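You operate a simulated robot arm through the tools that you are given. There is no shell and no other tool.

Carry out the task below with a simulated robot arm. There is one attempt and no reset: what you move stays moved.

TASK
Raise the blind, open the window and run the wall fan on HIGH.
Fine: blind at UP, window at OPEN, its catch left at FREE.

It is judged by the outcome, as a careful person would: the job done as asked, and still so three seconds after it is handed in. It fails if anything else is knocked over, pushed out of place, dropped, spilled or broken.

THE ROBOT
A 6-joint arm with a two-finger gripper, fixed in place. Base frame: the origin is at the foot of the arm, x ahead of it, y to its left, z up. Readings come in cm, rad, newtons and seconds.
Its first joint turns from -2.897 to 2.897 rad. Payload 3.43 kg.
The TCP is the grasp point between the finger pads, 2 cm short of the fingertips. In the tool frame z runs along the fingers and y along their closing line. Largest opening 19 cm; the body of the gripper starts 24.8 cm behind the TCP.
Orientation is that of the tool frame in the base frame, as [roll, pitch, yaw] about the fixed x, y, z axes, in that order (R = Rz(yaw) Ry(pitch) Rx(roll)). With the fingers straight down and closing along the base's y, the tool's x points along the base's -x, its y along +y and its z along -z.

THE INTERFACE
- The arm moves only by the tool apply_moves. Its argument "deltas" is a list of rows, each a list of 7 numbers: the turn, a rotation vector about the tool's x, y, z in rad, then the shift along the tool's x, y, z in cm, then the finger opening in cm, from 0 to 19. In form: [[wx, wy, wz, tx, ty, tz, jaw], ...]. A call has 1 to 20 rows; each row shifts and turns the commanded pose from where the row before left it, along the tool's axes as they then stand. A row lasts 0.2 s, in which the tool goes at most 5 cm and 0.15 rad; a call with a longer step from one row to the next is refused whole, and so is a gripper value outside its range. Where a pose cannot be reached the arm comes as near as it can. A force on the tool above 80 N (or 10 N above the force at the start of the call, whichever is more), or a blocked arm, ends the call early, and 0.2 s more pass. The fingers move at their own pace (about 15.3 cm/s each) and stop on an object; they squeeze with about 41 N. The grip force told is the motor's: it shows also when the fingers shut on nothing. Time passes only in rows, and 0.2 s behind the last, so rows that do not move let the fingers close. The reply holds the time, the measured pose of the TCP, the force on the tool along the base axes, the opening and the grip force, in the units named above and with some noise, with the torque about the TCP (base axes, N m) and any sound that the robot's microphone picked up.
- Cameras (640 x 400 px; columns grow to the right, rows downward): "scene" is fixed at [22.08, -50.16, 159.75]; the picture's right is [-0.84, 0.54, 0.00], its down [0.28, 0.43, -0.86] and it looks along [-0.47, -0.72, -0.51] (base axes); focal length 214 px, centre (320, 200). "wrist" rides on the gripper at [7, -0.8, -28.8] in the tool frame; the picture's right is [0.12, 0.99, 0.00], its down [-0.96, 0.11, -0.25] and it looks along [-0.25, 0.03, 0.97] (tool axes); focal length 261 px, centre (320, 200). There is no depth. A picture from a camera that has moved, and an enlarged one, comes with that camera's place and axes in the base frame and with its lens.
- get_image(camera): a new picture of that camera. It takes no simulated time.
- move_column(by): slides the trunk up (or, below 0, down) by that many cm; the arm rides with it, the base frame stays. It gives what a move gives, with no picture.
- zoom(camera, box): a new picture of the part [left, top, right, bottom] of that camera's present view, enlarged. It takes no simulated time.
- hand_in(): hands the job in; it is judged then, once.

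Places have to be worked out from the pictures, the camera data and where the tool is seen. Open the gripper and draw the arm clear of the work before you hand the job in, unless the task says otherwise.

The tools are called after "Request:" by a JSON object that holds its "method" and its "body". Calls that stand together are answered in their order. apply_moves: Moves the arm, as the interface text tells. Its arguments: {"type":"object","properties":{"deltas":{"type":"array"}},"required":["deltas"]} The other tools are called the same way: move_column (by) slides the trunk up or down; get_image (camera) takes a picture; zoom (camera, box) takes an enlarged picture of a part of a camera's view; hand_in () hands the job in.

At the start:

```text
time: 0.0
eef_pos: [37.51, -34.53, 167.08]
ee_rot: [3.14, 0.002, -3.14]
contact_force: [-0.3, 1.0, 0.3]
wrist_torque: [-0.02, -0.02, 0.01]
opening: 19.0
grip_force: 0.0
trunk travel left (down, up): [-35.0, 9.0]
```

scene: 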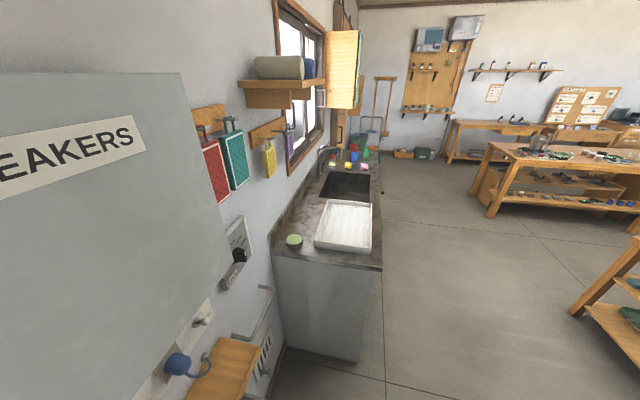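
wrist: 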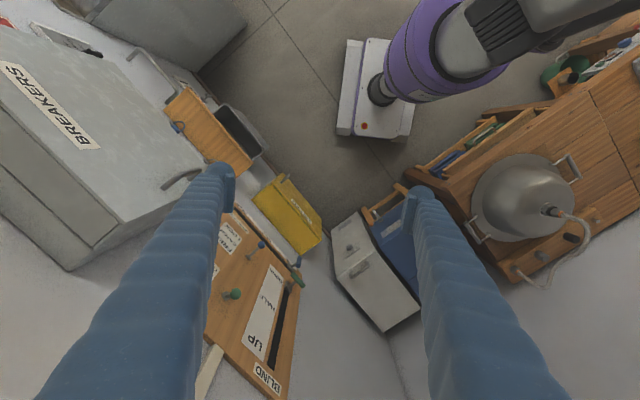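

I start by looking closer at both views to find the blind, window, catch and fan controls.

Request:
{"method": "zoom", "body": {"camera": "wrist", "box": [140, 150, 340, 400]}}

Request:
{"method": "zoom", "body": {"camera": "wrist", "box": [0, 0, 320, 200]}}

Request:
{"method": "zoom", "body": {"camera": "scene", "box": [180, 0, 400, 200]}}

Request:
{"method": "zoom", "body": {"camera": "scene", "box": [120, 190, 320, 400]}}

```text
1.60 times, centred on (240, 275) of wrist
camera zoom: at [30.43, -35.5, 195.97], right [-0.12, 0.99, 0.0], down [0.96, 0.12, 0.25], along [0.25, 0.03, -0.97], focal length 417 px, centre (448, 80)
```

zoom: 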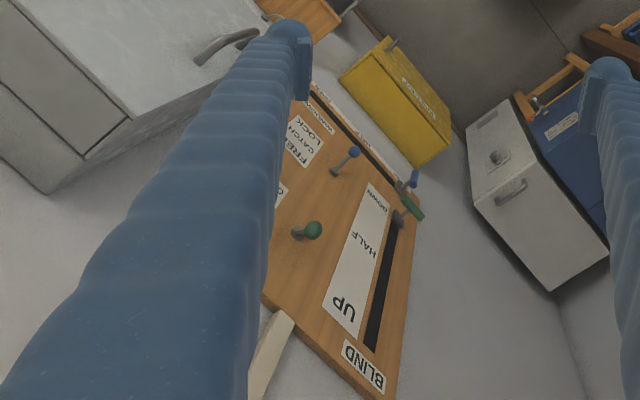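

```text
2.00 times, centred on (160, 100) of wrist
camera zoom: at [30.43, -35.5, 195.97], right [-0.12, 0.99, 0.0], down [0.96, 0.12, 0.25], along [0.25, 0.03, -0.97], focal length 521 px, centre (640, 400)
```

zoom: 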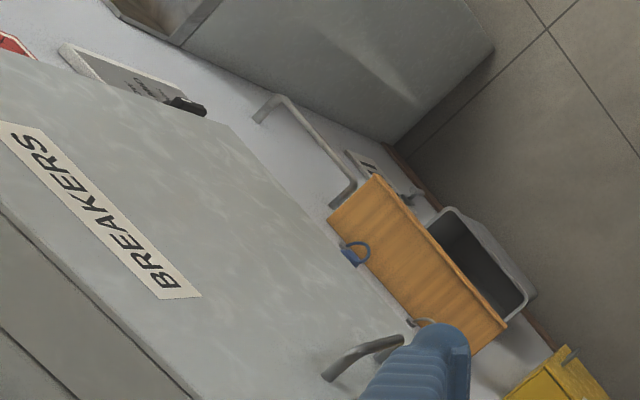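

```text
2.00 times, centred on (290, 100) of scene
camera zoom: at [22.08, -50.16, 159.75], right [-0.84, 0.54, 0.0], down [0.28, 0.43, -0.86], along [-0.47, -0.72, -0.51], focal length 429 px, centre (380, 400)
```

zoom: 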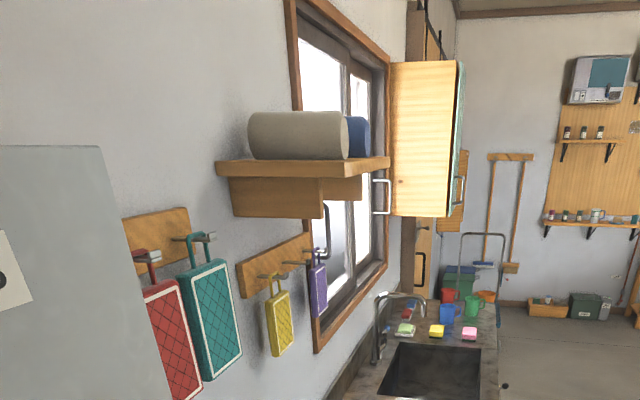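

```text
1.90 times, centred on (220, 295) of scene
camera zoom: at [22.08, -50.16, 159.75], right [-0.84, 0.54, 0.0], down [0.28, 0.43, -0.86], along [-0.47, -0.72, -0.51], focal length 408 px, centre (510, 19)
```

zoom: 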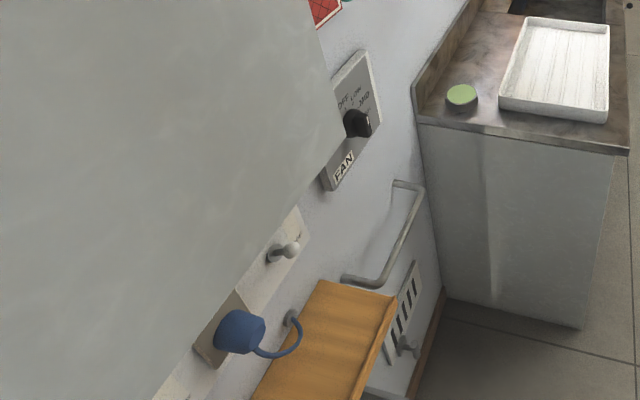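

The control board (BLIND lever, catch, etc.) is on a diagonal wall at roughly 0.78x−0.62y≈78, and the fan knob is near (16,-103,112). I turn the tool toward the wall and tilt it part way to see the board better.

Request:
{"method": "apply_moves", "body": {"deltas": [[0, 0, 0.134, 1, 0, 0, 19], [0, 0, 0.134, 1, 0, 0, 19], [0, 0, 0.134, 1, 0, 0, 19], [0, 0, 0.134, 1, 0, 0, 19], [0, 0, 0.134, 1, 0, 0, 19], [0, -0.13, 0, 0, 0, 0, 19], [0, -0.13, 0, 0, 0, 0, 19], [0, -0.13, 0, 0, 0, 0, 19], [0, -0.13, 0, 0, 0, 0, 19], [0, -0.13, 0, 0, 0, 0, 19], [0, -0.13, 0, 0, 0, 0, 19]]}}

Request:
{"method": "get_image", "body": {"camera": "wrist"}}

Request:
{"method": "get_image", "body": {"camera": "scene"}}

```text
time: 2.0
eef_pos: [34.33, -36.14, 160.05]
ee_rot: [3.093, 0.321, 2.452]
contact_force: [-1.2, 0.6, -0.4]
wrist_torque: [-0.2, -0.21, -0.03]
opening: 19.03
grip_force: 0.2
trunk travel left (down, up): [-35.0, 9.0]
stopped in row 9: the arm was blocked; the commanded pose is now the measured one
```

```text
taken
camera wrist: at [20.83, -28.01, 185.08], right [0.53, 0.85, 0.01], down [0.71, -0.45, 0.54], along [0.46, -0.28, -0.84], focal length 261 px, centre (320, 200)
```

wrist: 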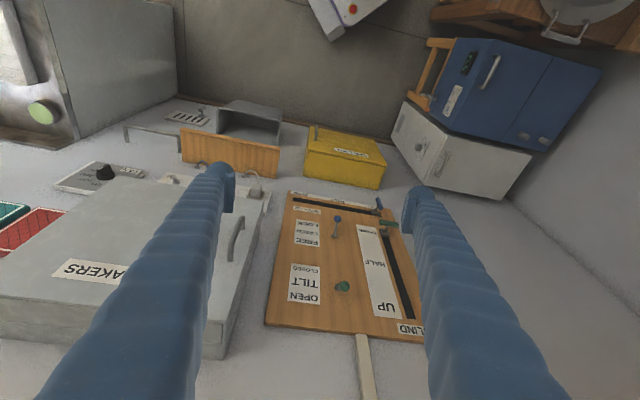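

```text
taken
```

scene: 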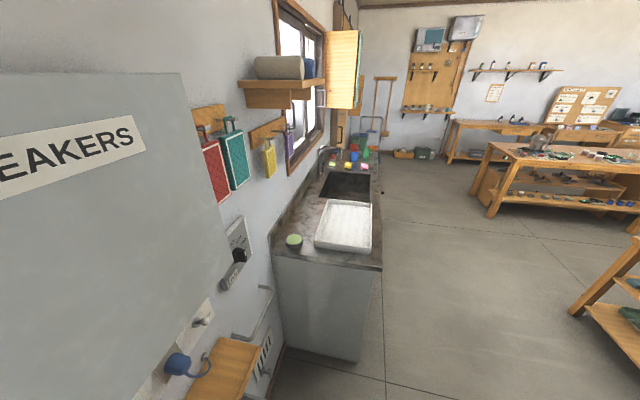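

The tilt stopped partway (arm too folded), but the board is now visible. I zoom in to read its labels.

Request:
{"method": "zoom", "body": {"camera": "wrist", "box": [240, 170, 440, 350]}}

Request:
{"method": "zoom", "body": {"camera": "wrist", "box": [0, 80, 320, 280]}}

Request:
{"method": "zoom", "body": {"camera": "wrist", "box": [280, 180, 360, 250]}}

```text
2.22 times, centred on (340, 260) of wrist
camera zoom: at [20.83, -28.01, 185.08], right [0.53, 0.85, 0.01], down [0.71, -0.45, 0.54], along [0.46, -0.28, -0.84], focal length 579 px, centre (276, 67)
```

zoom: 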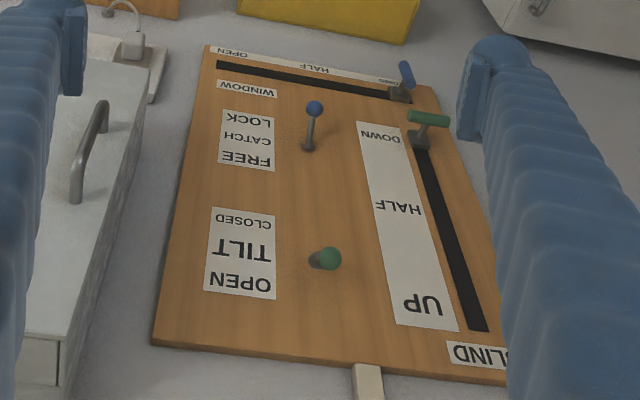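

```text
2.00 times, centred on (160, 180) of wrist
camera zoom: at [20.83, -28.01, 185.08], right [0.53, 0.85, 0.01], down [0.71, -0.45, 0.54], along [0.46, -0.28, -0.84], focal length 521 px, centre (640, 240)
```

zoom: 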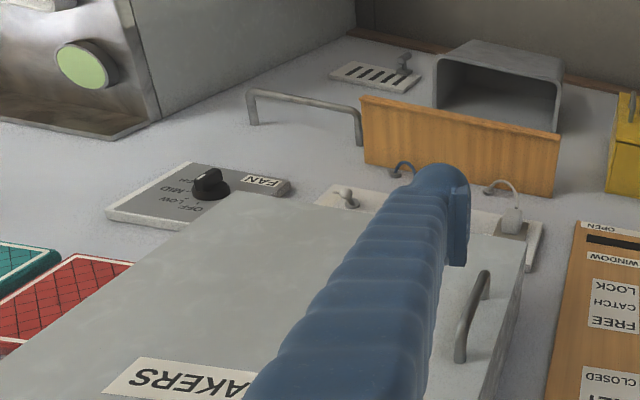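

```text
5.71 times, centred on (320, 215) of wrist
camera zoom: at [20.83, -28.01, 185.08], right [0.53, 0.85, 0.01], down [0.71, -0.45, 0.54], along [0.46, -0.28, -0.84], focal length 1489 px, centre (320, 114)
```

zoom: 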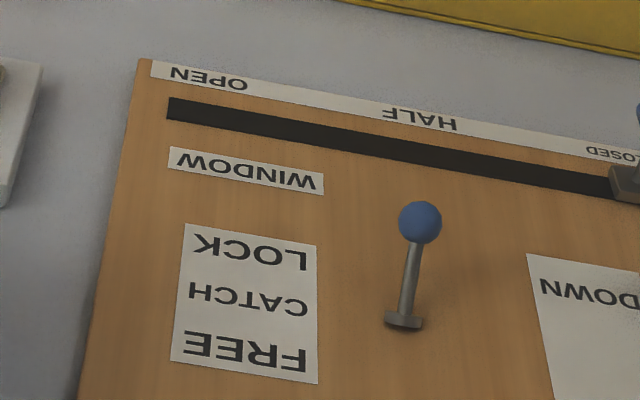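

The board reads (upside-down in view): BLIND slot vertical with the lever at DOWN, TILT already OPEN, CATCH toggle at LOCK, and the WINDOW slot along the bottom at CLOSED. The wall seems to face at 45° with x−y≈125. I move out and down toward the board before tilting further.

Request:
{"method": "apply_moves", "body": {"deltas": [[0, 0, 0, -1.02, 1.61, 3.06, 19], [0, 0, 0, -1.02, 1.61, 3.06, 19], [0, 0, 0, -1.02, 1.61, 3.06, 19], [0, 0, 0, -1.02, 1.61, 3.06, 19], [0, 0, 0, -1.02, 1.61, 3.06, 19], [0, 0, 0, -1.02, 1.61, 3.06, 19], [0, 0, 0, -1.02, 1.61, 3.06, 19], [0, 0, 0, -1.02, 1.61, 3.06, 19]]}}

Request:
{"method": "get_image", "body": {"camera": "wrist"}}

```text
time: 3.8
eef_pos: [55.51, -35.69, 140.51]
ee_rot: [3.098, 0.33, 2.453]
contact_force: [-0.4, -1.1, 0.0]
wrist_torque: [-0.03, 0.08, 0.01]
opening: 19.0
grip_force: 0.1
trunk travel left (down, up): [-35.0, 9.0]
```

```text
taken
camera wrist: at [41.86, -27.25, 165.38], right [0.53, 0.85, 0.0], down [0.71, -0.45, 0.55], along [0.47, -0.29, -0.84], focal length 261 px, centre (320, 200)
```

wrist: 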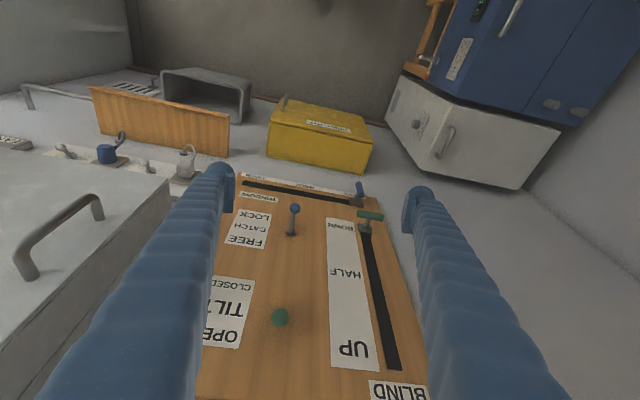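

Clear view. Now I turn to face the wall squarely (45°) and tilt the tool to horizontal while easing forward to keep the arm from folding.

Request:
{"method": "apply_moves", "body": {"deltas": [[0.04, -0.006, 0.118, 0, 0, 0, 19], [0.04, -0.006, 0.118, 0, 0, 0, 19], [0, -0.138, 0, -1.0, 0, 0.43, 19], [0, -0.138, 0, -0.95, 0, 0.56, 19], [0, -0.138, 0, -0.86, 0, 0.7, 19], [0, -0.138, 0, -0.75, 0, 0.8, 19], [0, -0.138, 0, -0.64, 0, 0.9, 19]]}}

Request:
{"method": "get_image", "body": {"camera": "wrist"}}

Request:
{"method": "get_image", "body": {"camera": "scene"}}

```text
time: 5.6
eef_pos: [52.23, -40.56, 135.66]
ee_rot: [-3.138, 0.897, 2.071]
contact_force: [0.0, 1.0, 0.8]
wrist_torque: [0.02, -0.03, 0.03]
opening: 18.99
grip_force: 0.0
trunk travel left (down, up): [-35.0, 9.0]
stopped in row 7: the arm was blocked; the commanded pose is now the measured one
```

```text
taken
camera wrist: at [38.54, -17.46, 148.27], right [0.84, 0.54, -0.09], down [0.3, -0.3, 0.91], along [0.46, -0.79, -0.41], focal length 261 px, centre (320, 200)
```

wrist: 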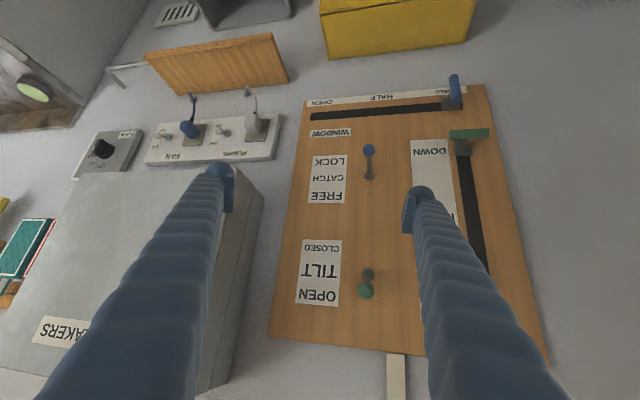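

```text
taken
```

scene: 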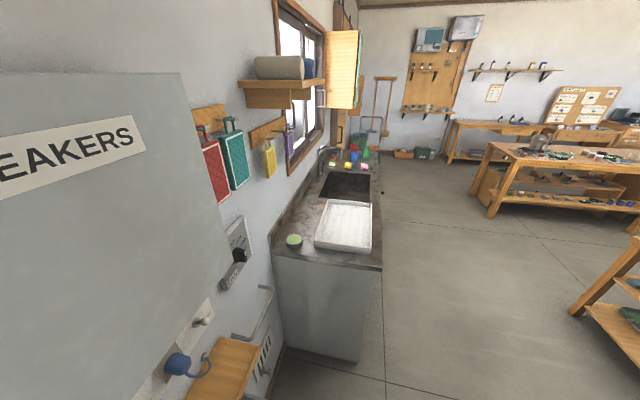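

The arm folds up at its limit and twisted a bit, but the view shows a power strip with a FAN socket and toggle. I zoom in on the strip and fan knob.

Request:
{"method": "zoom", "body": {"camera": "wrist", "box": [70, 70, 300, 200]}}

Request:
{"method": "zoom", "body": {"camera": "wrist", "box": [130, 80, 290, 180]}}

Request:
{"method": "zoom", "body": {"camera": "wrist", "box": [280, 60, 520, 310]}}

```text
2.78 times, centred on (185, 135) of wrist
camera zoom: at [38.54, -17.46, 148.27], right [0.84, 0.54, -0.09], down [0.3, -0.3, 0.91], along [0.46, -0.79, -0.41], focal length 725 px, centre (696, 381)
```

zoom: 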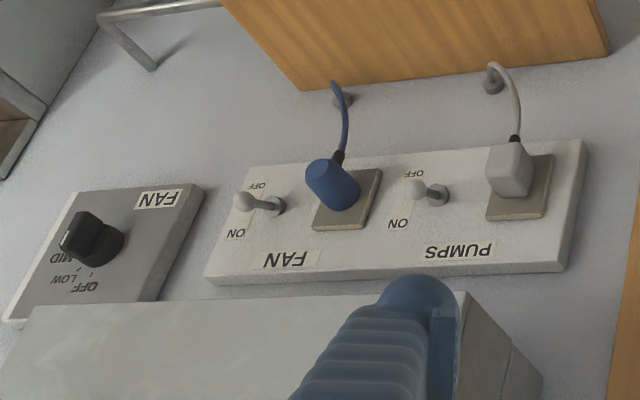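

```text
4.00 times, centred on (210, 130) of wrist
camera zoom: at [38.54, -17.46, 148.27], right [0.84, 0.54, -0.09], down [0.3, -0.3, 0.91], along [0.46, -0.79, -0.41], focal length 1043 px, centre (760, 480)
```

zoom: 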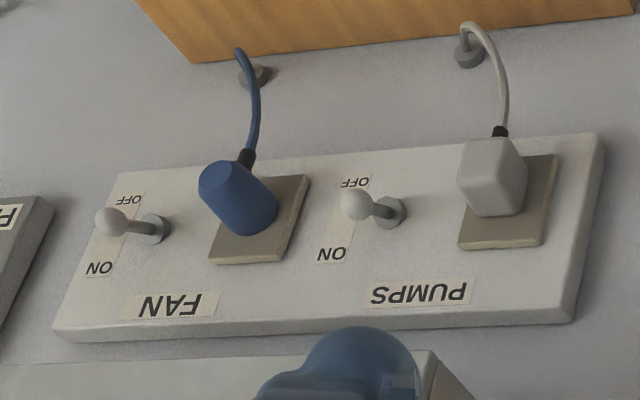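

```text
1.60 times, centred on (400, 185) of wrist
camera zoom: at [38.54, -17.46, 148.27], right [0.84, 0.54, -0.09], down [0.3, -0.3, 0.91], along [0.46, -0.79, -0.41], focal length 417 px, centre (192, 224)
```

zoom: 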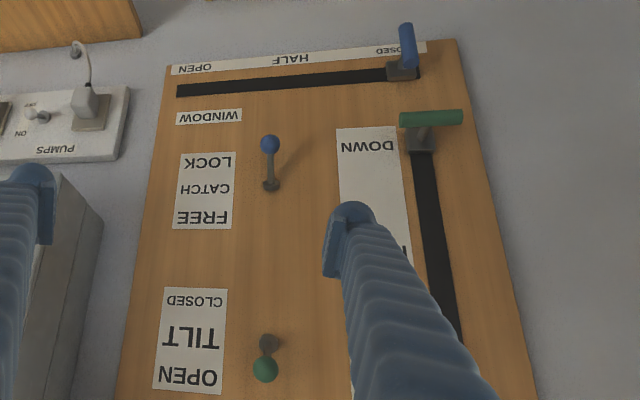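

The FAN and PUMPS toggles both look ON and the fan plug is in. Next I move outward, correct the heading back to 45°, then finish the tilt.

Request:
{"method": "apply_moves", "body": {"deltas": [[0, 0, 0, -0.72, 3.63, 0.89, 19], [0, 0, 0, -0.72, 3.63, 0.89, 19], [0, 0, 0, -0.72, 3.63, 0.89, 19], [-0.0755, 0, -0.06, 0, 0, 0, 19], [-0.0755, 0, -0.06, 0, 0, 0, 19], [-0.0755, 0, -0.06, 0, 0, 0, 19], [0, -0.135, 0, 0, 0, 0, 19], [0, -0.135, 0, 0, 0, 0, 19], [0, -0.135, 0, 0, 0, 0, 19], [0, -0.135, 0, 0, 0, 0, 19], [0, -0.135, 0, 0, 0, 0, 19]]}}

Request:
{"method": "get_image", "body": {"camera": "wrist"}}

```text
time: 8.0
eef_pos: [70.18, -38.55, 143.92]
ee_rot: [-2.065, 1.508, -2.857]
contact_force: [0.8, 0.7, -0.3]
wrist_torque: [-0.01, -0.02, -0.22]
opening: 19.01
grip_force: 0.0
out of reach, approached as far as the arm can: row 8, 9, 10, 11
trunk travel left (down, up): [-35.0, 9.0]
```

```text
taken
camera wrist: at [48.91, -18.83, 137.88], right [0.7, 0.7, -0.17], down [-0.04, 0.27, 0.96], along [0.72, -0.66, 0.22], focal length 261 px, centre (320, 200)
```

wrist: 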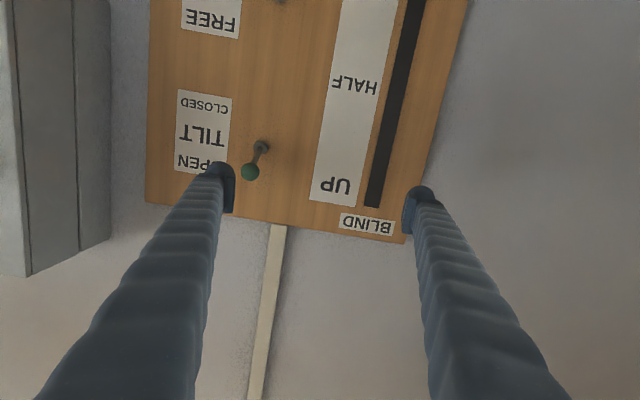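

The tool now faces the wall squarely at (70.2,-38.6,143.9), and the board surface is at n≈88 (x−y≈124.3). I lower the trunk to bring the lower half of the board into view and reach.

Request:
{"method": "move_column", "body": {"by": -18}}

Request:
{"method": "get_image", "body": {"camera": "wrist"}}

```text
time: 10.0
eef_pos: [69.89, -38.83, 126.12]
ee_rot: [-2.092, 1.513, -2.883]
contact_force: [-0.3, 0.4, -0.3]
wrist_torque: [0.0, -0.02, 0.03]
opening: 19.01
grip_force: 0.0
trunk travel left (down, up): [-17.0, 27.0]
```

```text
taken
camera wrist: at [48.65, -19.01, 119.99], right [0.7, 0.69, -0.17], down [-0.04, 0.27, 0.96], along [0.71, -0.67, 0.22], focal length 261 px, centre (320, 200)
```

wrist: 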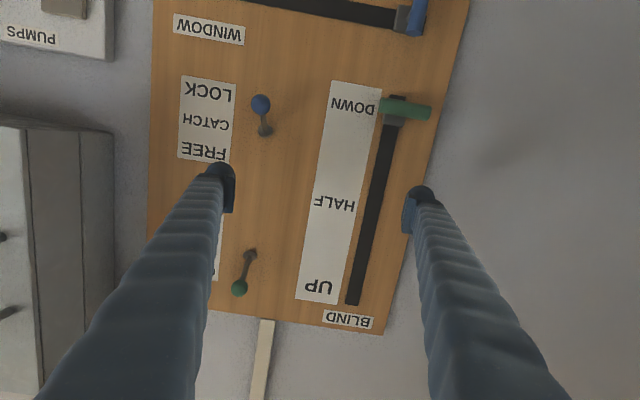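

The view confirms CATCH at LOCK (ball below its base), TILT up at OPEN, blind lever T-bar near s≈31, z≈114 and n≈84. I zoom in on the levers to measure sizes.

Request:
{"method": "zoom", "body": {"camera": "wrist", "box": [340, 0, 460, 140]}}

Request:
{"method": "zoom", "body": {"camera": "wrist", "box": [160, 60, 300, 160]}}

```text
2.86 times, centred on (400, 70) of wrist
camera zoom: at [48.65, -19.01, 119.99], right [0.7, 0.69, -0.17], down [-0.04, 0.27, 0.96], along [0.71, -0.67, 0.22], focal length 745 px, centre (91, 571)
```

zoom: 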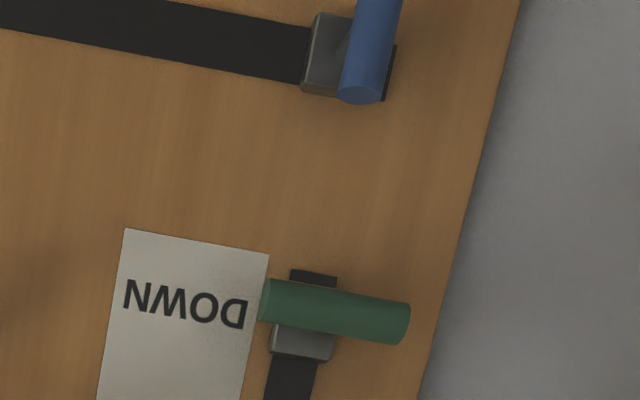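

```text
4.00 times, centred on (230, 110) of wrist
camera zoom: at [48.65, -19.01, 119.99], right [0.7, 0.69, -0.17], down [-0.04, 0.27, 0.96], along [0.71, -0.67, 0.22], focal length 1043 px, centre (680, 560)
```

zoom: 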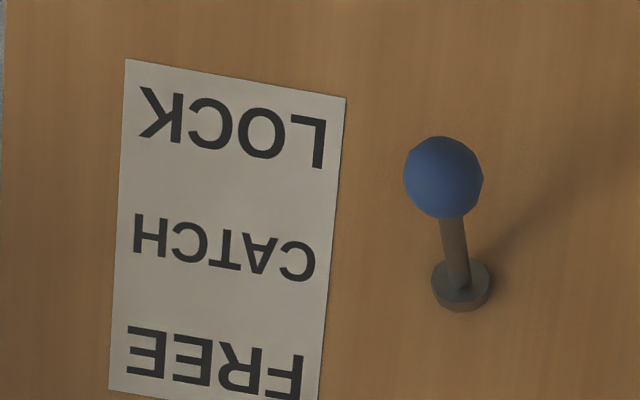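

Bar is about 7 cm long, 2 cm thick, at z≈114.2; the window handle's top is at z≈105.4, leaving room to bring the nearly closed fingers under the blind bar. I level the tool, slide left to s≈31 and narrow the jaws.

Request:
{"method": "apply_moves", "body": {"deltas": [[0, -0.029, 0.05, 0, 0, 0, 4], [0, 0, 0, 0, 3, 0, 4], [0, 0, 0, 0, 3, 0, 4], [0, 0, 0, 0, 3, 0, 4], [0, 0, 0, 3, 0, 0, 4], [0, 0, 0, 3, 0, 0, 4]]}}

Request:
{"method": "move_column", "body": {"by": -10}}

Request:
{"method": "get_image", "body": {"camera": "wrist"}}

```text
time: 11.4
eef_pos: [76.63, -32.31, 119.98]
ee_rot: [-2.102, 1.505, -2.899]
contact_force: [-0.6, 0.2, -0.1]
wrist_torque: [-0.04, -0.01, 0.07]
opening: 4.02
grip_force: 0.1
out of reach, approached as far as the arm can: row 1, 6
trunk travel left (down, up): [-17.0, 27.0]
```

```text
time: 12.7
eef_pos: [76.71, -32.32, 110.27]
ee_rot: [-2.1, 1.503, -2.896]
contact_force: [0.0, 0.4, -0.3]
wrist_torque: [0.04, 0.02, -0.04]
opening: 4.02
grip_force: 0.1
trunk travel left (down, up): [-7.0, 37.0]
```

```text
taken
camera wrist: at [55.51, -12.49, 104.3], right [0.7, 0.69, -0.18], down [-0.03, 0.27, 0.96], along [0.71, -0.67, 0.21], focal length 261 px, centre (320, 200)
```

wrist: 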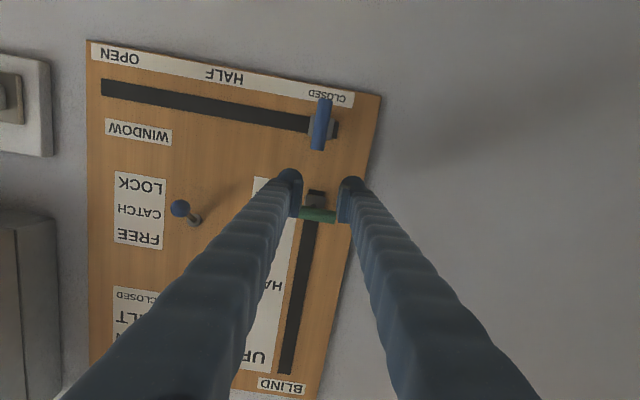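

The TCP is at n≈77, s≈31.4, z≈110.3, with the bar just above and ahead of the fingertips. I drop 0.8 cm with the trunk, then slide the fingers forward under the bar.

Request:
{"method": "move_column", "body": {"by": -0.8}}

Request:
{"method": "apply_moves", "body": {"deltas": [[0, 0, 0, 0, 0, 1.55, 4], [0, 0, 0, 0, 0, 1.55, 4], [0, 0, 0, 0, 0, 1.55, 4], [0, 0, 0, 0, 0, 1.55, 4]]}}

Request:
{"method": "get_image", "body": {"camera": "wrist"}}

Request:
{"method": "zoom", "body": {"camera": "wrist", "box": [260, 80, 400, 260]}}

```text
time: 13.3
eef_pos: [76.83, -32.28, 109.42]
ee_rot: [-2.099, 1.504, -2.897]
contact_force: [0.1, 0.8, 0.4]
wrist_torque: [0.03, 0.0, 0.04]
opening: 4.03
grip_force: 0.2
trunk travel left (down, up): [-6.2, 37.8]
```

```text
time: 14.3
eef_pos: [81.08, -36.72, 109.11]
ee_rot: [-2.103, 1.503, -2.899]
contact_force: [-0.5, 1.0, -1.2]
wrist_torque: [0.02, 0.01, -0.04]
opening: 4.01
grip_force: 0.1
trunk travel left (down, up): [-6.2, 37.8]
```

```text
taken
camera wrist: at [59.85, -16.9, 103.2], right [0.7, 0.69, -0.18], down [-0.03, 0.27, 0.96], along [0.71, -0.67, 0.21], focal length 261 px, centre (320, 200)
```

wrist: 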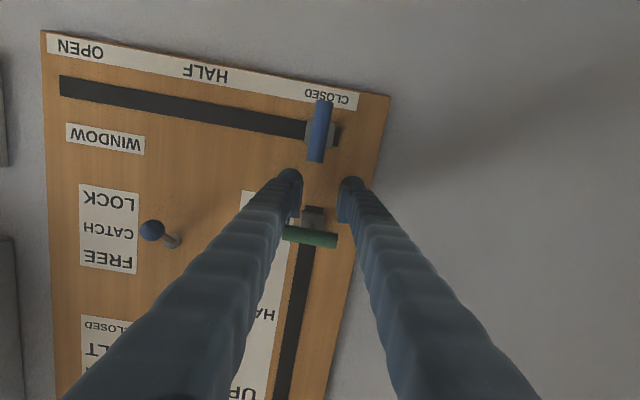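

```text
2.22 times, centred on (330, 170) of wrist
camera zoom: at [59.85, -16.9, 103.2], right [0.7, 0.69, -0.18], down [-0.03, 0.27, 0.96], along [0.71, -0.67, 0.21], focal length 579 px, centre (298, 267)
```

zoom: 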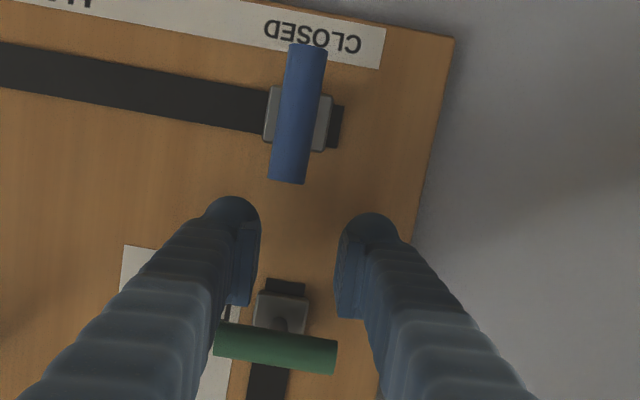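

The fingers sit on either side of the stem below the bar (bar at s≈31.0, z≈114.3). I centre slightly and push upward in small steps, watching the force.

Request:
{"method": "apply_moves", "body": {"deltas": [[0, 0, 0, 0, -0.4, 0, 3], [0, 0, 0, -0.998, -0.058, -0.034, 3], [0, 0, 0, -0.998, -0.058, -0.034, 3], [0, 0, 0, -0.998, -0.058, -0.034, 3], [0, 0, 0, -0.998, -0.058, -0.034, 3], [0, 0, 0, -0.998, -0.058, -0.034, 3], [0, 0, 0, -0.998, -0.058, -0.034, 3]]}}

Request:
{"method": "get_image", "body": {"camera": "wrist"}}

```text
time: 15.9
eef_pos: [80.98, -36.91, 115.13]
ee_rot: [-2.093, 1.504, -2.889]
contact_force: [-1.4, 0.4, 1.0]
wrist_torque: [0.01, 0.0, 0.02]
opening: 3.0
grip_force: 0.1
trunk travel left (down, up): [-6.2, 37.8]
```

```text
taken
camera wrist: at [59.7, -17.12, 109.24], right [0.7, 0.69, -0.18], down [-0.03, 0.27, 0.96], along [0.71, -0.67, 0.21], focal length 261 px, centre (320, 200)
```

wrist: 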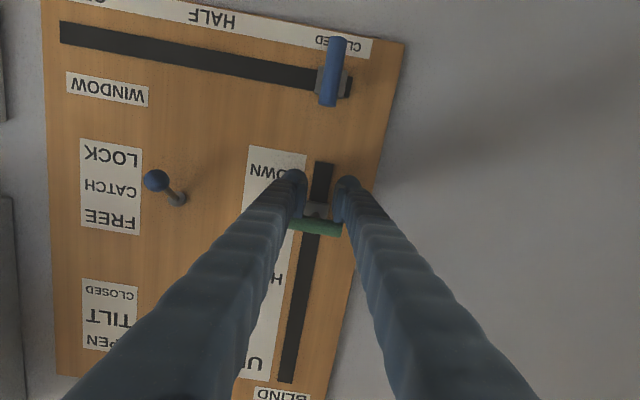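

The blind lever is riding up with the fingers at almost no force. I continue upward another 24 cm.

Request:
{"method": "apply_moves", "body": {"deltas": [[0, 0, 0, -1.497, -0.087, -0.051, 3], [0, 0, 0, -1.497, -0.087, -0.051, 3], [0, 0, 0, -1.497, -0.087, -0.051, 3], [0, 0, 0, -1.497, -0.087, -0.051, 3], [0, 0, 0, -1.497, -0.087, -0.051, 3], [0, 0, 0, -1.497, -0.087, -0.051, 3], [0, 0, 0, -1.497, -0.087, -0.051, 3], [0, 0, 0, -1.497, -0.087, -0.051, 3], [0, 0, 0, -1.497, -0.087, -0.051, 3], [0, 0, 0, -1.497, -0.087, -0.051, 3], [0, 0, 0, -1.497, -0.087, -0.051, 3], [0, 0, 0, -1.497, -0.087, -0.051, 3], [0, 0, 0, -1.497, -0.087, -0.051, 3], [0, 0, 0, -1.497, -0.087, -0.051, 3], [0, 0, 0, -1.497, -0.087, -0.051, 3], [0, 0, 0, -1.497, -0.087, -0.051, 3]]}}

Request:
{"method": "get_image", "body": {"camera": "wrist"}}

```text
time: 19.3
eef_pos: [80.7, -37.16, 139.35]
ee_rot: [-2.093, 1.503, -2.888]
contact_force: [0.6, -0.3, 0.3]
wrist_torque: [-0.03, 0.01, -0.01]
opening: 3.02
grip_force: 0.1
trunk travel left (down, up): [-6.2, 37.8]
```

```text
taken
camera wrist: at [59.47, -17.33, 133.28], right [0.7, 0.69, -0.18], down [-0.03, 0.27, 0.96], along [0.71, -0.67, 0.21], focal length 261 px, centre (320, 200)
```

wrist: 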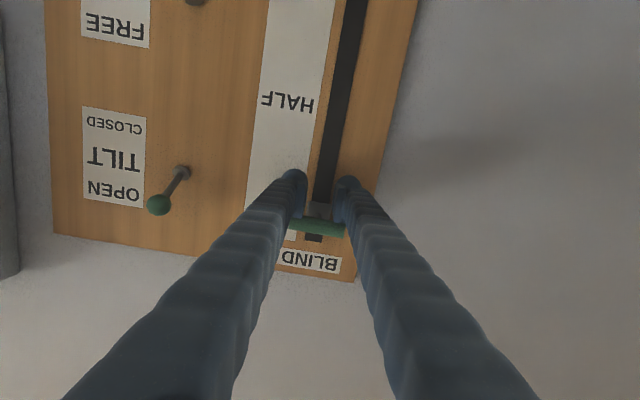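

Nearly at the top of the slot, with about 1–2 cm left. I push on in half-centimetre steps until it meets the stop.

Request:
{"method": "apply_moves", "body": {"deltas": [[0, 0, 0, -0.499, -0.029, -0.017, 3], [0, 0, 0, -0.499, -0.029, -0.017, 3], [0, 0, 0, -0.499, -0.029, -0.017, 3], [0, 0, 0, -0.499, -0.029, -0.017, 3], [0, 0, 0, -0.25, -0.015, -0.008, 3], [0, 0, 0, -0.25, -0.015, -0.008, 3]]}}

Request:
{"method": "zoom", "body": {"camera": "wrist", "box": [240, 140, 400, 280]}}

```text
time: 20.7
eef_pos: [81.09, -37.1, 140.81]
ee_rot: [-2.216, 1.496, -3.013]
contact_force: [-0.8, -5.5, -46.2]
wrist_torque: [1.15, -0.74, 0.09]
opening: 3.08
grip_force: 1.4
trunk travel left (down, up): [-6.2, 37.8]
```

```text
2.86 times, centred on (320, 210) of wrist
camera zoom: at [59.83, -17.27, 135.27], right [0.7, 0.69, -0.18], down [-0.02, 0.27, 0.96], along [0.72, -0.67, 0.2], focal length 745 px, centre (320, 171)
```

zoom: 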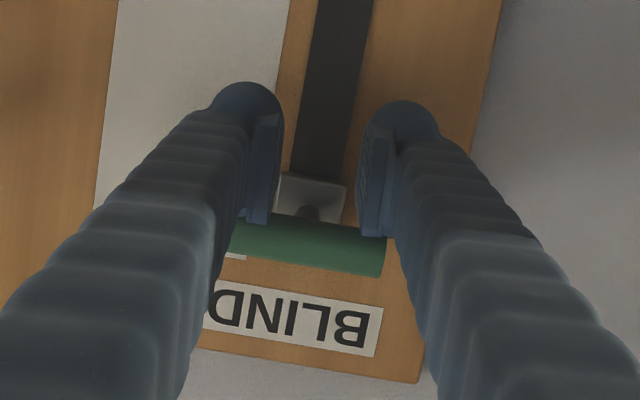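

A steady 46 N reaction shows the lever is at its upper stop. I ease down, withdraw from the bar, and check it stays.

Request:
{"method": "apply_moves", "body": {"deltas": [[0, 0, 0, 0.8, 0.05, 0, 3], [0, 0, 0, 0.8, 0.05, 0, 3], [0, 0, 0, 0, 0, -2, 3], [0, 0, 0, 0, 0, -2, 3], [0, 0, 0, 0, 0, -2, 3], [0, 0, 0, 0, 0, 0, 3]]}}

Request:
{"method": "get_image", "body": {"camera": "wrist"}}

Request:
{"method": "get_image", "body": {"camera": "scene"}}

```text
time: 22.1
eef_pos: [76.49, -32.69, 140.34]
ee_rot: [-2.094, 1.502, -2.89]
contact_force: [-0.8, 0.4, 0.2]
wrist_torque: [0.0, 0.03, 0.01]
opening: 3.0
grip_force: 0.0
trunk travel left (down, up): [-6.2, 37.8]
```

```text
taken
camera wrist: at [55.39, -12.93, 134.44], right [0.7, 0.69, -0.18], down [-0.03, 0.27, 0.96], along [0.71, -0.67, 0.21], focal length 261 px, centre (320, 200)
```

wrist: 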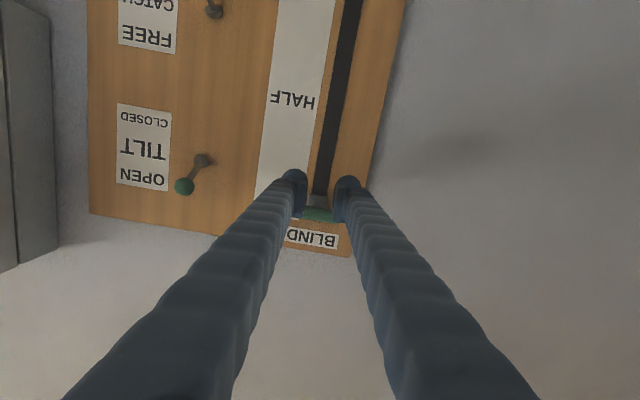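

```text
taken
```

scene: 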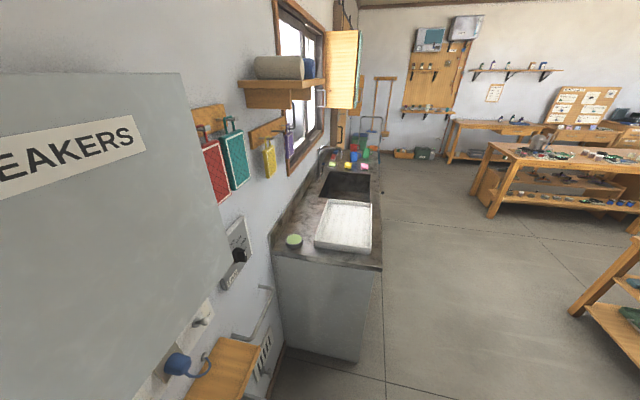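

The lever stayed at UP (z≈144). Now I close the fingers, slide right to the catch (s≈12.5), and descend to just below its ball, staying clear of the board.

Request:
{"method": "apply_moves", "body": {"deltas": [[0, 0, 0, 0.215, -3.69, 0.042, 0], [0, 0, 0, 0.215, -3.69, 0.042, 0], [0, 0, 0, 0.215, -3.69, 0.042, 0], [0, 0, 0, 0.215, -3.69, 0.042, 0], [0, 0, 0, 0.215, -3.69, 0.042, 0], [0, 0, 0, 3.467, 0.2, 0.118, 0], [0, 0, 0, 3.467, 0.2, 0.118, 0], [0, 0, 0, 3.467, 0.2, 0.118, 0], [0, 0, 0, 3.467, 0.2, 0.118, 0], [0, 0, 0, 3.467, 0.2, 0.118, 0], [0, 0, 0, 3.467, 0.2, 0.118, 0], [0, 0, 0, 3.467, 0.2, 0.118, 0], [0, 0, 0, 3.467, 0.2, 0.118, 0]]}}

Request:
{"method": "get_image", "body": {"camera": "wrist"}}

```text
time: 24.9
eef_pos: [66.71, -46.9, 114.68]
ee_rot: [-2.058, 1.482, -2.861]
contact_force: [0.6, -0.5, 0.1]
wrist_torque: [-0.03, 0.0, -0.01]
opening: 0.02
grip_force: 34.8
out of reach, approached as far as the arm can: row 10, 11, 12, 13
trunk travel left (down, up): [-6.2, 37.8]
```

```text
taken
camera wrist: at [45.59, -26.92, 108.98], right [0.7, 0.69, -0.2], down [-0.01, 0.28, 0.96], along [0.71, -0.67, 0.2], focal length 261 px, centre (320, 200)
```

wrist: 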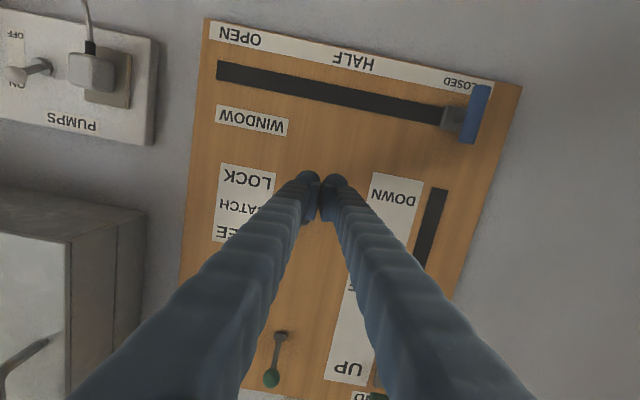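

The arm reached its folding limit slightly short (n≈80, s≈14, z≈114.7). I lower the trunk to get more room, then re-check.

Request:
{"method": "move_column", "body": {"by": -6}}

Request:
{"method": "apply_moves", "body": {"deltas": [[0, 0, 0, -1.5, 0, -1, 0], [0, 0, 0, -1.5, 0, -1, 0]]}}

Request:
{"method": "get_image", "body": {"camera": "wrist"}}

```text
time: 25.9
eef_pos: [66.75, -46.79, 108.84]
ee_rot: [-2.058, 1.48, -2.861]
contact_force: [-1.0, -0.2, -0.1]
wrist_torque: [0.02, 0.02, 0.0]
opening: 0.0
grip_force: 33.8
trunk travel left (down, up): [-0.2, 43.8]
```

```text
time: 26.5
eef_pos: [66.39, -45.69, 111.95]
ee_rot: [-2.079, 1.48, -2.882]
contact_force: [0.9, -0.4, 0.1]
wrist_torque: [-0.02, 0.02, 0.06]
opening: 0.0
grip_force: 34.2
out of reach, approached as far as the arm can: row 1, 2
trunk travel left (down, up): [-0.2, 43.8]
```

```text
taken
camera wrist: at [45.15, -25.79, 106.25], right [0.7, 0.69, -0.2], down [0.0, 0.28, 0.96], along [0.71, -0.67, 0.2], focal length 261 px, centre (320, 200)
```

wrist: 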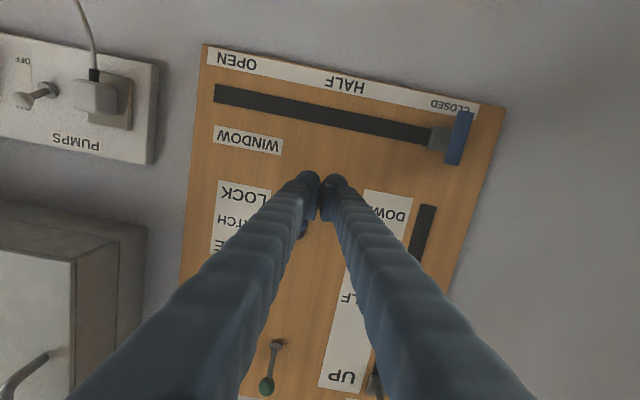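

TCP is at n≈79.2, s≈14.6, z≈112, a bit left of the catch and below its ball. I shift right 2 cm while moving forward, which also gets away from the folding limit.

Request:
{"method": "apply_moves", "body": {"deltas": [[0, 0, 0, 0, -0.7, 0.7, 0], [0, 0, 0, 0, -0.7, 0.7, 0], [0, 0, 0, 0, -0.7, 0.7, 0]]}}

Request:
{"method": "zoom", "body": {"camera": "wrist", "box": [200, 100, 440, 300]}}

```text
time: 27.3
eef_pos: [66.32, -48.58, 112.01]
ee_rot: [-2.064, 1.481, -2.866]
contact_force: [-0.5, 0.0, -0.2]
wrist_torque: [-0.01, -0.04, 0.04]
opening: 0.0
grip_force: 34.1
trunk travel left (down, up): [-0.2, 43.8]
```

```text
2.00 times, centred on (320, 200) of wrist
camera zoom: at [45.16, -28.66, 106.37], right [0.7, 0.69, -0.2], down [-0.01, 0.28, 0.96], along [0.71, -0.67, 0.2], focal length 521 px, centre (320, 200)
```

zoom: 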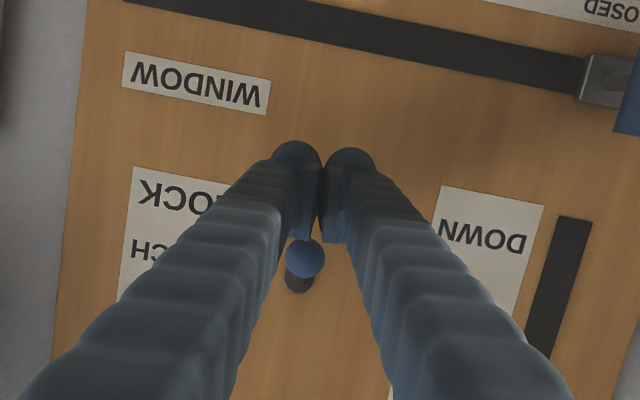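

The ball sits right above the fingertips (s≈12.5, z≈116.7). I slide forward 1.8 cm under it and push up in 1 cm steps.

Request:
{"method": "apply_moves", "body": {"deltas": [[0, 0, 0, 0, 0, 0.9, 0], [0, 0, 0, 0, 0, 0.9, 0], [0, 0, 0, -0.996, -0.079, -0.042, 0], [0, 0, 0, -0.996, -0.079, -0.042, 0], [0, 0, 0, -0.996, -0.079, -0.042, 0], [0, 0, 0, -0.996, -0.079, -0.042, 0], [0, 0, 0, -0.996, -0.079, -0.042, 0], [0, 0, 0, -0.996, -0.079, -0.042, 0]]}}

Request:
{"method": "zoom", "body": {"camera": "wrist", "box": [200, 100, 440, 300]}}

```text
time: 29.1
eef_pos: [67.44, -49.96, 118.02]
ee_rot: [-2.061, 1.483, -2.864]
contact_force: [0.8, -0.9, 0.2]
wrist_torque: [-0.01, 0.02, -0.04]
opening: 0.02
grip_force: 33.6
trunk travel left (down, up): [-0.2, 43.8]
```

```text
2.00 times, centred on (320, 200) of wrist
camera zoom: at [46.22, -29.97, 112.33], right [0.7, 0.69, -0.2], down [-0.01, 0.28, 0.96], along [0.71, -0.67, 0.2], focal length 521 px, centre (320, 200)
```

zoom: 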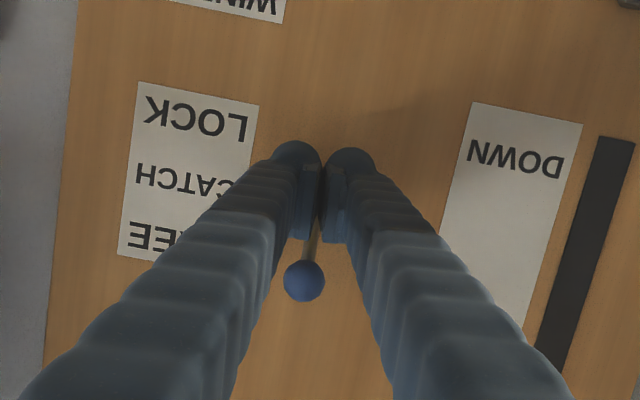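

The catch has flipped; the ball is now above its pivot at z≈123, apparently snapped to FREE. I nudge a little further to make sure, then retreat and view it.

Request:
{"method": "apply_moves", "body": {"deltas": [[0, 0, 0, -0.8, -0.063, -0.034, 0], [0, 0, 0, -0.8, -0.063, -0.034, 0], [0, 0, 0, -0.4, -0.03, -0.017, 0], [0, 0, 0, 1.5, 0.12, 0.06, 0], [0, 0, 0, 0, 0, -1.5, 0], [0, 0, 0, 0, 0, -1.5, 0], [0, 0, 0, 0, 2, 0, 0], [0, 0, 0, 0, 2, 0, 0]]}}

Request:
{"method": "get_image", "body": {"camera": "wrist"}}

```text
time: 30.9
eef_pos: [68.29, -44.93, 118.23]
ee_rot: [-2.069, 1.479, -2.87]
contact_force: [-0.3, -1.1, 0.0]
wrist_torque: [0.02, -0.01, 0.02]
opening: 0.0
grip_force: 34.4
trunk travel left (down, up): [-0.2, 43.8]
```

```text
taken
camera wrist: at [47.03, -25.13, 112.58], right [0.7, 0.69, -0.2], down [-0.01, 0.28, 0.96], along [0.71, -0.67, 0.2], focal length 261 px, centre (320, 200)
```

wrist: 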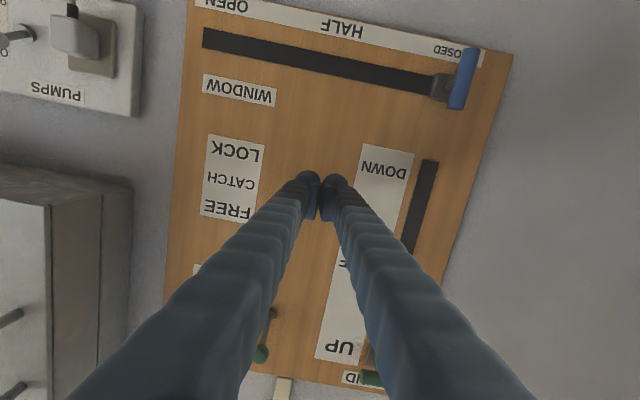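

The catch is hidden behind a finger for now. Next is the window: its handle bar is at s≈30, z≈99–105.5. I move left past it (s≈33.5), yaw the tool 0.3 rad rightwards to ease reach, then descend beside it.

Request:
{"method": "apply_moves", "body": {"deltas": [[0, 0, 0, -0.266, 3.39, -0.058, 0], [0, 0, 0, -0.266, 3.39, -0.058, 0], [0, 0, 0, -0.266, 3.39, -0.058, 0], [0, 0, 0, -0.266, 3.39, -0.058, 0], [0, 0, 0, -0.266, 3.39, -0.058, 0], [0.1, 0.008, 0.004, 0, 0, 0, 0], [0.1, 0.008, 0.004, 0, 0, 0, 0], [0.1, 0.008, 0.004, 0, 0, 0, 0], [0, 0, 0, 2.6, 0.2, 0.1, 0], [0, 0, 0, 2.6, 0.2, 0.1, 0]]}}

Request:
{"method": "get_image", "body": {"camera": "wrist"}}

```text
time: 33.1
eef_pos: [80.46, -33.09, 113.12]
ee_rot: [-2.054, 1.479, 3.124]
contact_force: [0.1, 0.5, -0.4]
wrist_torque: [0.02, 0.0, 0.01]
opening: 0.0
grip_force: 34.4
trunk travel left (down, up): [-0.2, 43.8]
```

```text
taken
camera wrist: at [66.19, -7.82, 107.45], right [0.87, 0.45, -0.2], down [0.08, 0.27, 0.96], along [0.48, -0.85, 0.2], focal length 261 px, centre (320, 200)
```

wrist: 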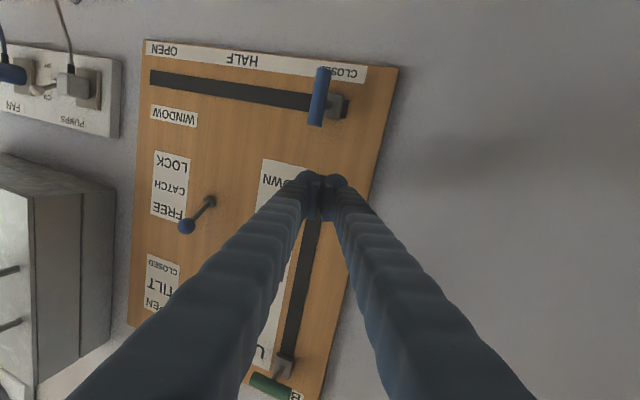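

The catch now clearly points to FREE and the blind lever is at the top. I descend to the window handle's height (z≈102.4).

Request:
{"method": "apply_moves", "body": {"deltas": [[0, 0, 0, 2.67, 0.21, 0.11, 0], [0, 0, 0, 2.67, 0.21, 0.11, 0], [0, 0, 0, 2.67, 0.21, 0.11, 0], [0, 0, 0, 2.67, 0.21, 0.11, 0]]}}

Request:
{"method": "get_image", "body": {"camera": "wrist"}}

```text
time: 34.1
eef_pos: [80.28, -33.15, 102.37]
ee_rot: [-2.061, 1.479, 3.121]
contact_force: [0.5, -0.3, -0.1]
wrist_torque: [0.01, 0.0, 0.04]
opening: 0.01
grip_force: 33.8
trunk travel left (down, up): [-0.2, 43.8]
```

```text
taken
camera wrist: at [66.01, -7.83, 96.68], right [0.87, 0.45, -0.2], down [0.08, 0.27, 0.96], along [0.48, -0.85, 0.2], focal length 261 px, centre (320, 200)
```

wrist: 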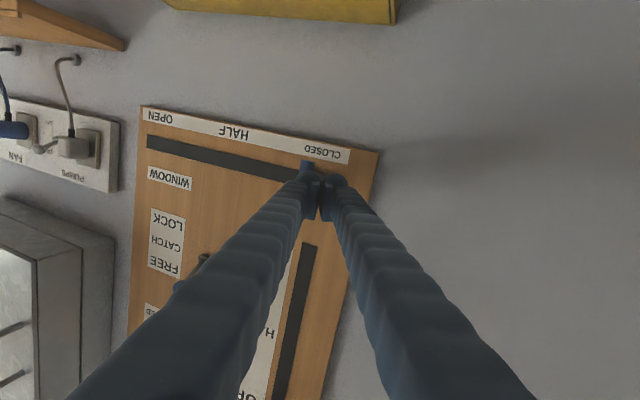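

The handle is just to the right-front of the fingertips. I move straight toward the wall 3 cm (keeping left of the bar), then look before pushing.

Request:
{"method": "apply_moves", "body": {"deltas": [[0, 0, 0, 0, 0.7, -0.2, 0], [0, 0, 0, 0, 0.3, 0.96, 0], [0, 0, 0, 0, 0.3, 0.96, 0], [0, 0, 0, 0, 0.3, 0.96, 0]]}}

Request:
{"method": "zoom", "body": {"camera": "wrist", "box": [220, 80, 420, 240]}}

```text
time: 35.1
eef_pos: [82.87, -34.49, 102.1]
ee_rot: [-2.06, 1.48, 3.122]
contact_force: [0.7, -0.4, 0.0]
wrist_torque: [-0.01, -0.02, 0.0]
opening: 0.01
grip_force: 34.1
trunk travel left (down, up): [-0.2, 43.8]
```

```text
2.50 times, centred on (320, 160) of wrist
camera zoom: at [68.52, -9.21, 96.44], right [0.87, 0.45, -0.2], down [0.08, 0.27, 0.96], along [0.48, -0.85, 0.2], focal length 652 px, centre (320, 300)
```

zoom: 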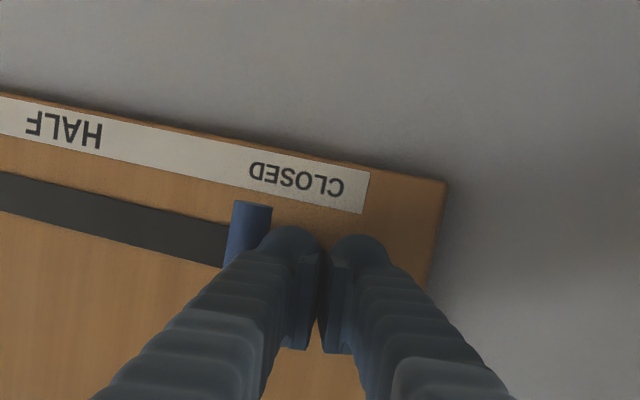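

The fingers are beside the bar on its left, at n≈83, s≈34.2. I push the handle rightward (−s) about 15 cm first.

Request:
{"method": "apply_moves", "body": {"deltas": [[0, 0, 0, 0.092, -1.422, 0.467, 0], [0, 0, 0, 0.092, -1.422, 0.467, 0], [0, 0, 0, 0.092, -1.422, 0.467, 0], [0, 0, 0, 0.092, -1.422, 0.467, 0], [0, 0, 0, 0.092, -1.422, 0.467, 0], [0, 0, 0, 0.092, -1.422, 0.467, 0], [0, 0, 0, 0.092, -1.422, 0.467, 0], [0, 0, 0, 0.092, -1.422, 0.467, 0], [0, 0, 0, 0.092, -1.422, 0.467, 0], [0, 0, 0, 0.092, -1.422, 0.467, 0]]}}

Request:
{"method": "get_image", "body": {"camera": "wrist"}}

```text
time: 37.3
eef_pos: [72.26, -45.28, 102.19]
ee_rot: [-2.057, 1.48, 3.121]
contact_force: [-0.4, -0.5, -0.3]
wrist_torque: [-0.01, -0.02, -0.04]
opening: 0.0
grip_force: 34.6
trunk travel left (down, up): [-0.2, 43.8]
```

```text
taken
camera wrist: at [57.95, -19.93, 96.58], right [0.87, 0.45, -0.2], down [0.08, 0.27, 0.96], along [0.48, -0.85, 0.2], focal length 261 px, centre (320, 200)
```

wrist: 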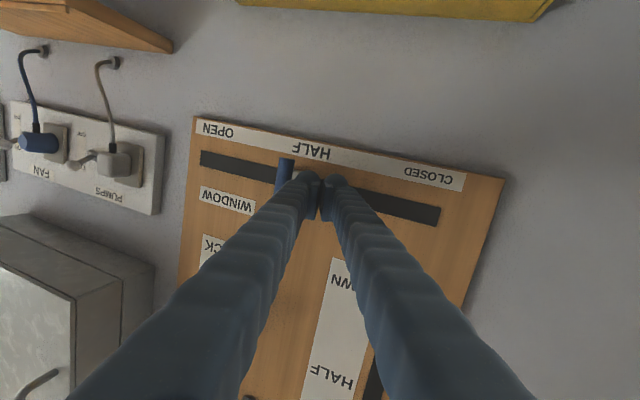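

The window handle slides freely, now past HALF. I continue another 12 cm.

Request:
{"method": "apply_moves", "body": {"deltas": [[0, 0, 0, 0.092, -1.422, 0.467, 0], [0, 0, 0, 0.092, -1.422, 0.467, 0], [0, 0, 0, 0.092, -1.422, 0.467, 0], [0, 0, 0, 0.092, -1.422, 0.467, 0], [0, 0, 0, 0.092, -1.422, 0.467, 0], [0, 0, 0, 0.092, -1.422, 0.467, 0], [0, 0, 0, 0.092, -1.422, 0.467, 0], [0, 0, 0, 0.092, -1.422, 0.467, 0]]}}

Request:
{"method": "get_image", "body": {"camera": "wrist"}}

```text
time: 39.1
eef_pos: [63.71, -53.75, 102.12]
ee_rot: [-2.047, 1.484, 3.132]
contact_force: [0.3, 0.9, 0.3]
wrist_torque: [0.0, 0.02, -0.07]
opening: 0.01
grip_force: 34.6
trunk travel left (down, up): [-0.2, 43.8]
```

```text
taken
camera wrist: at [49.42, -28.43, 96.52], right [0.87, 0.45, -0.2], down [0.08, 0.27, 0.96], along [0.48, -0.85, 0.2], focal length 261 px, centre (320, 200)
```

wrist: 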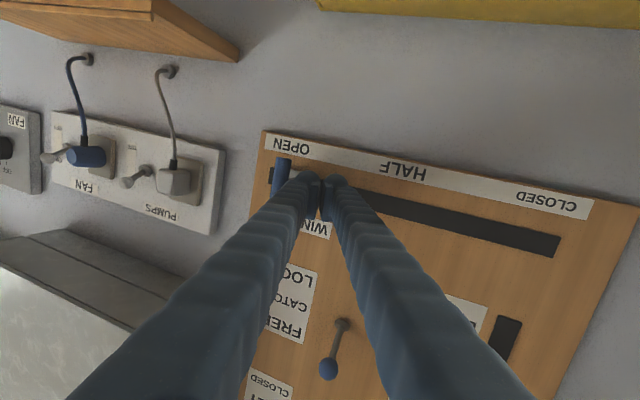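

The handle is close to OPEN (about 3–4 cm to go). I finish in small steps until it meets the stop.

Request:
{"method": "apply_moves", "body": {"deltas": [[0, 0, 0, 0.037, -0.569, 0.187, 0], [0, 0, 0, 0.037, -0.569, 0.187, 0], [0, 0, 0, 0.037, -0.569, 0.187, 0], [0, 0, 0, 0.037, -0.569, 0.187, 0], [0, 0, 0, 0.037, -0.569, 0.187, 0], [0, 0, 0, 0.037, -0.569, 0.187, 0]]}}

Request:
{"method": "zoom", "body": {"camera": "wrist", "box": [220, 100, 420, 240]}}

```text
time: 40.5
eef_pos: [61.62, -55.93, 102.2]
ee_rot: [-2.051, 1.476, 3.131]
contact_force: [6.4, 17.8, 0.9]
wrist_torque: [0.24, -0.05, -0.32]
opening: 0.01
grip_force: 33.9
trunk travel left (down, up): [-0.2, 43.8]
```

```text
2.86 times, centred on (320, 170) of wrist
camera zoom: at [47.19, -30.74, 96.62], right [0.87, 0.45, -0.2], down [0.08, 0.27, 0.96], along [0.49, -0.85, 0.2], focal length 745 px, centre (320, 286)
```

zoom: 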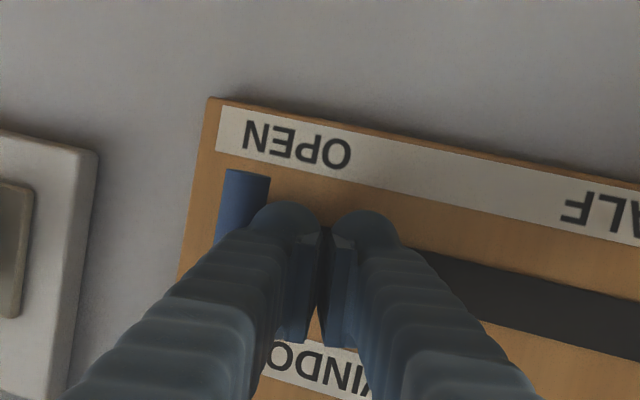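

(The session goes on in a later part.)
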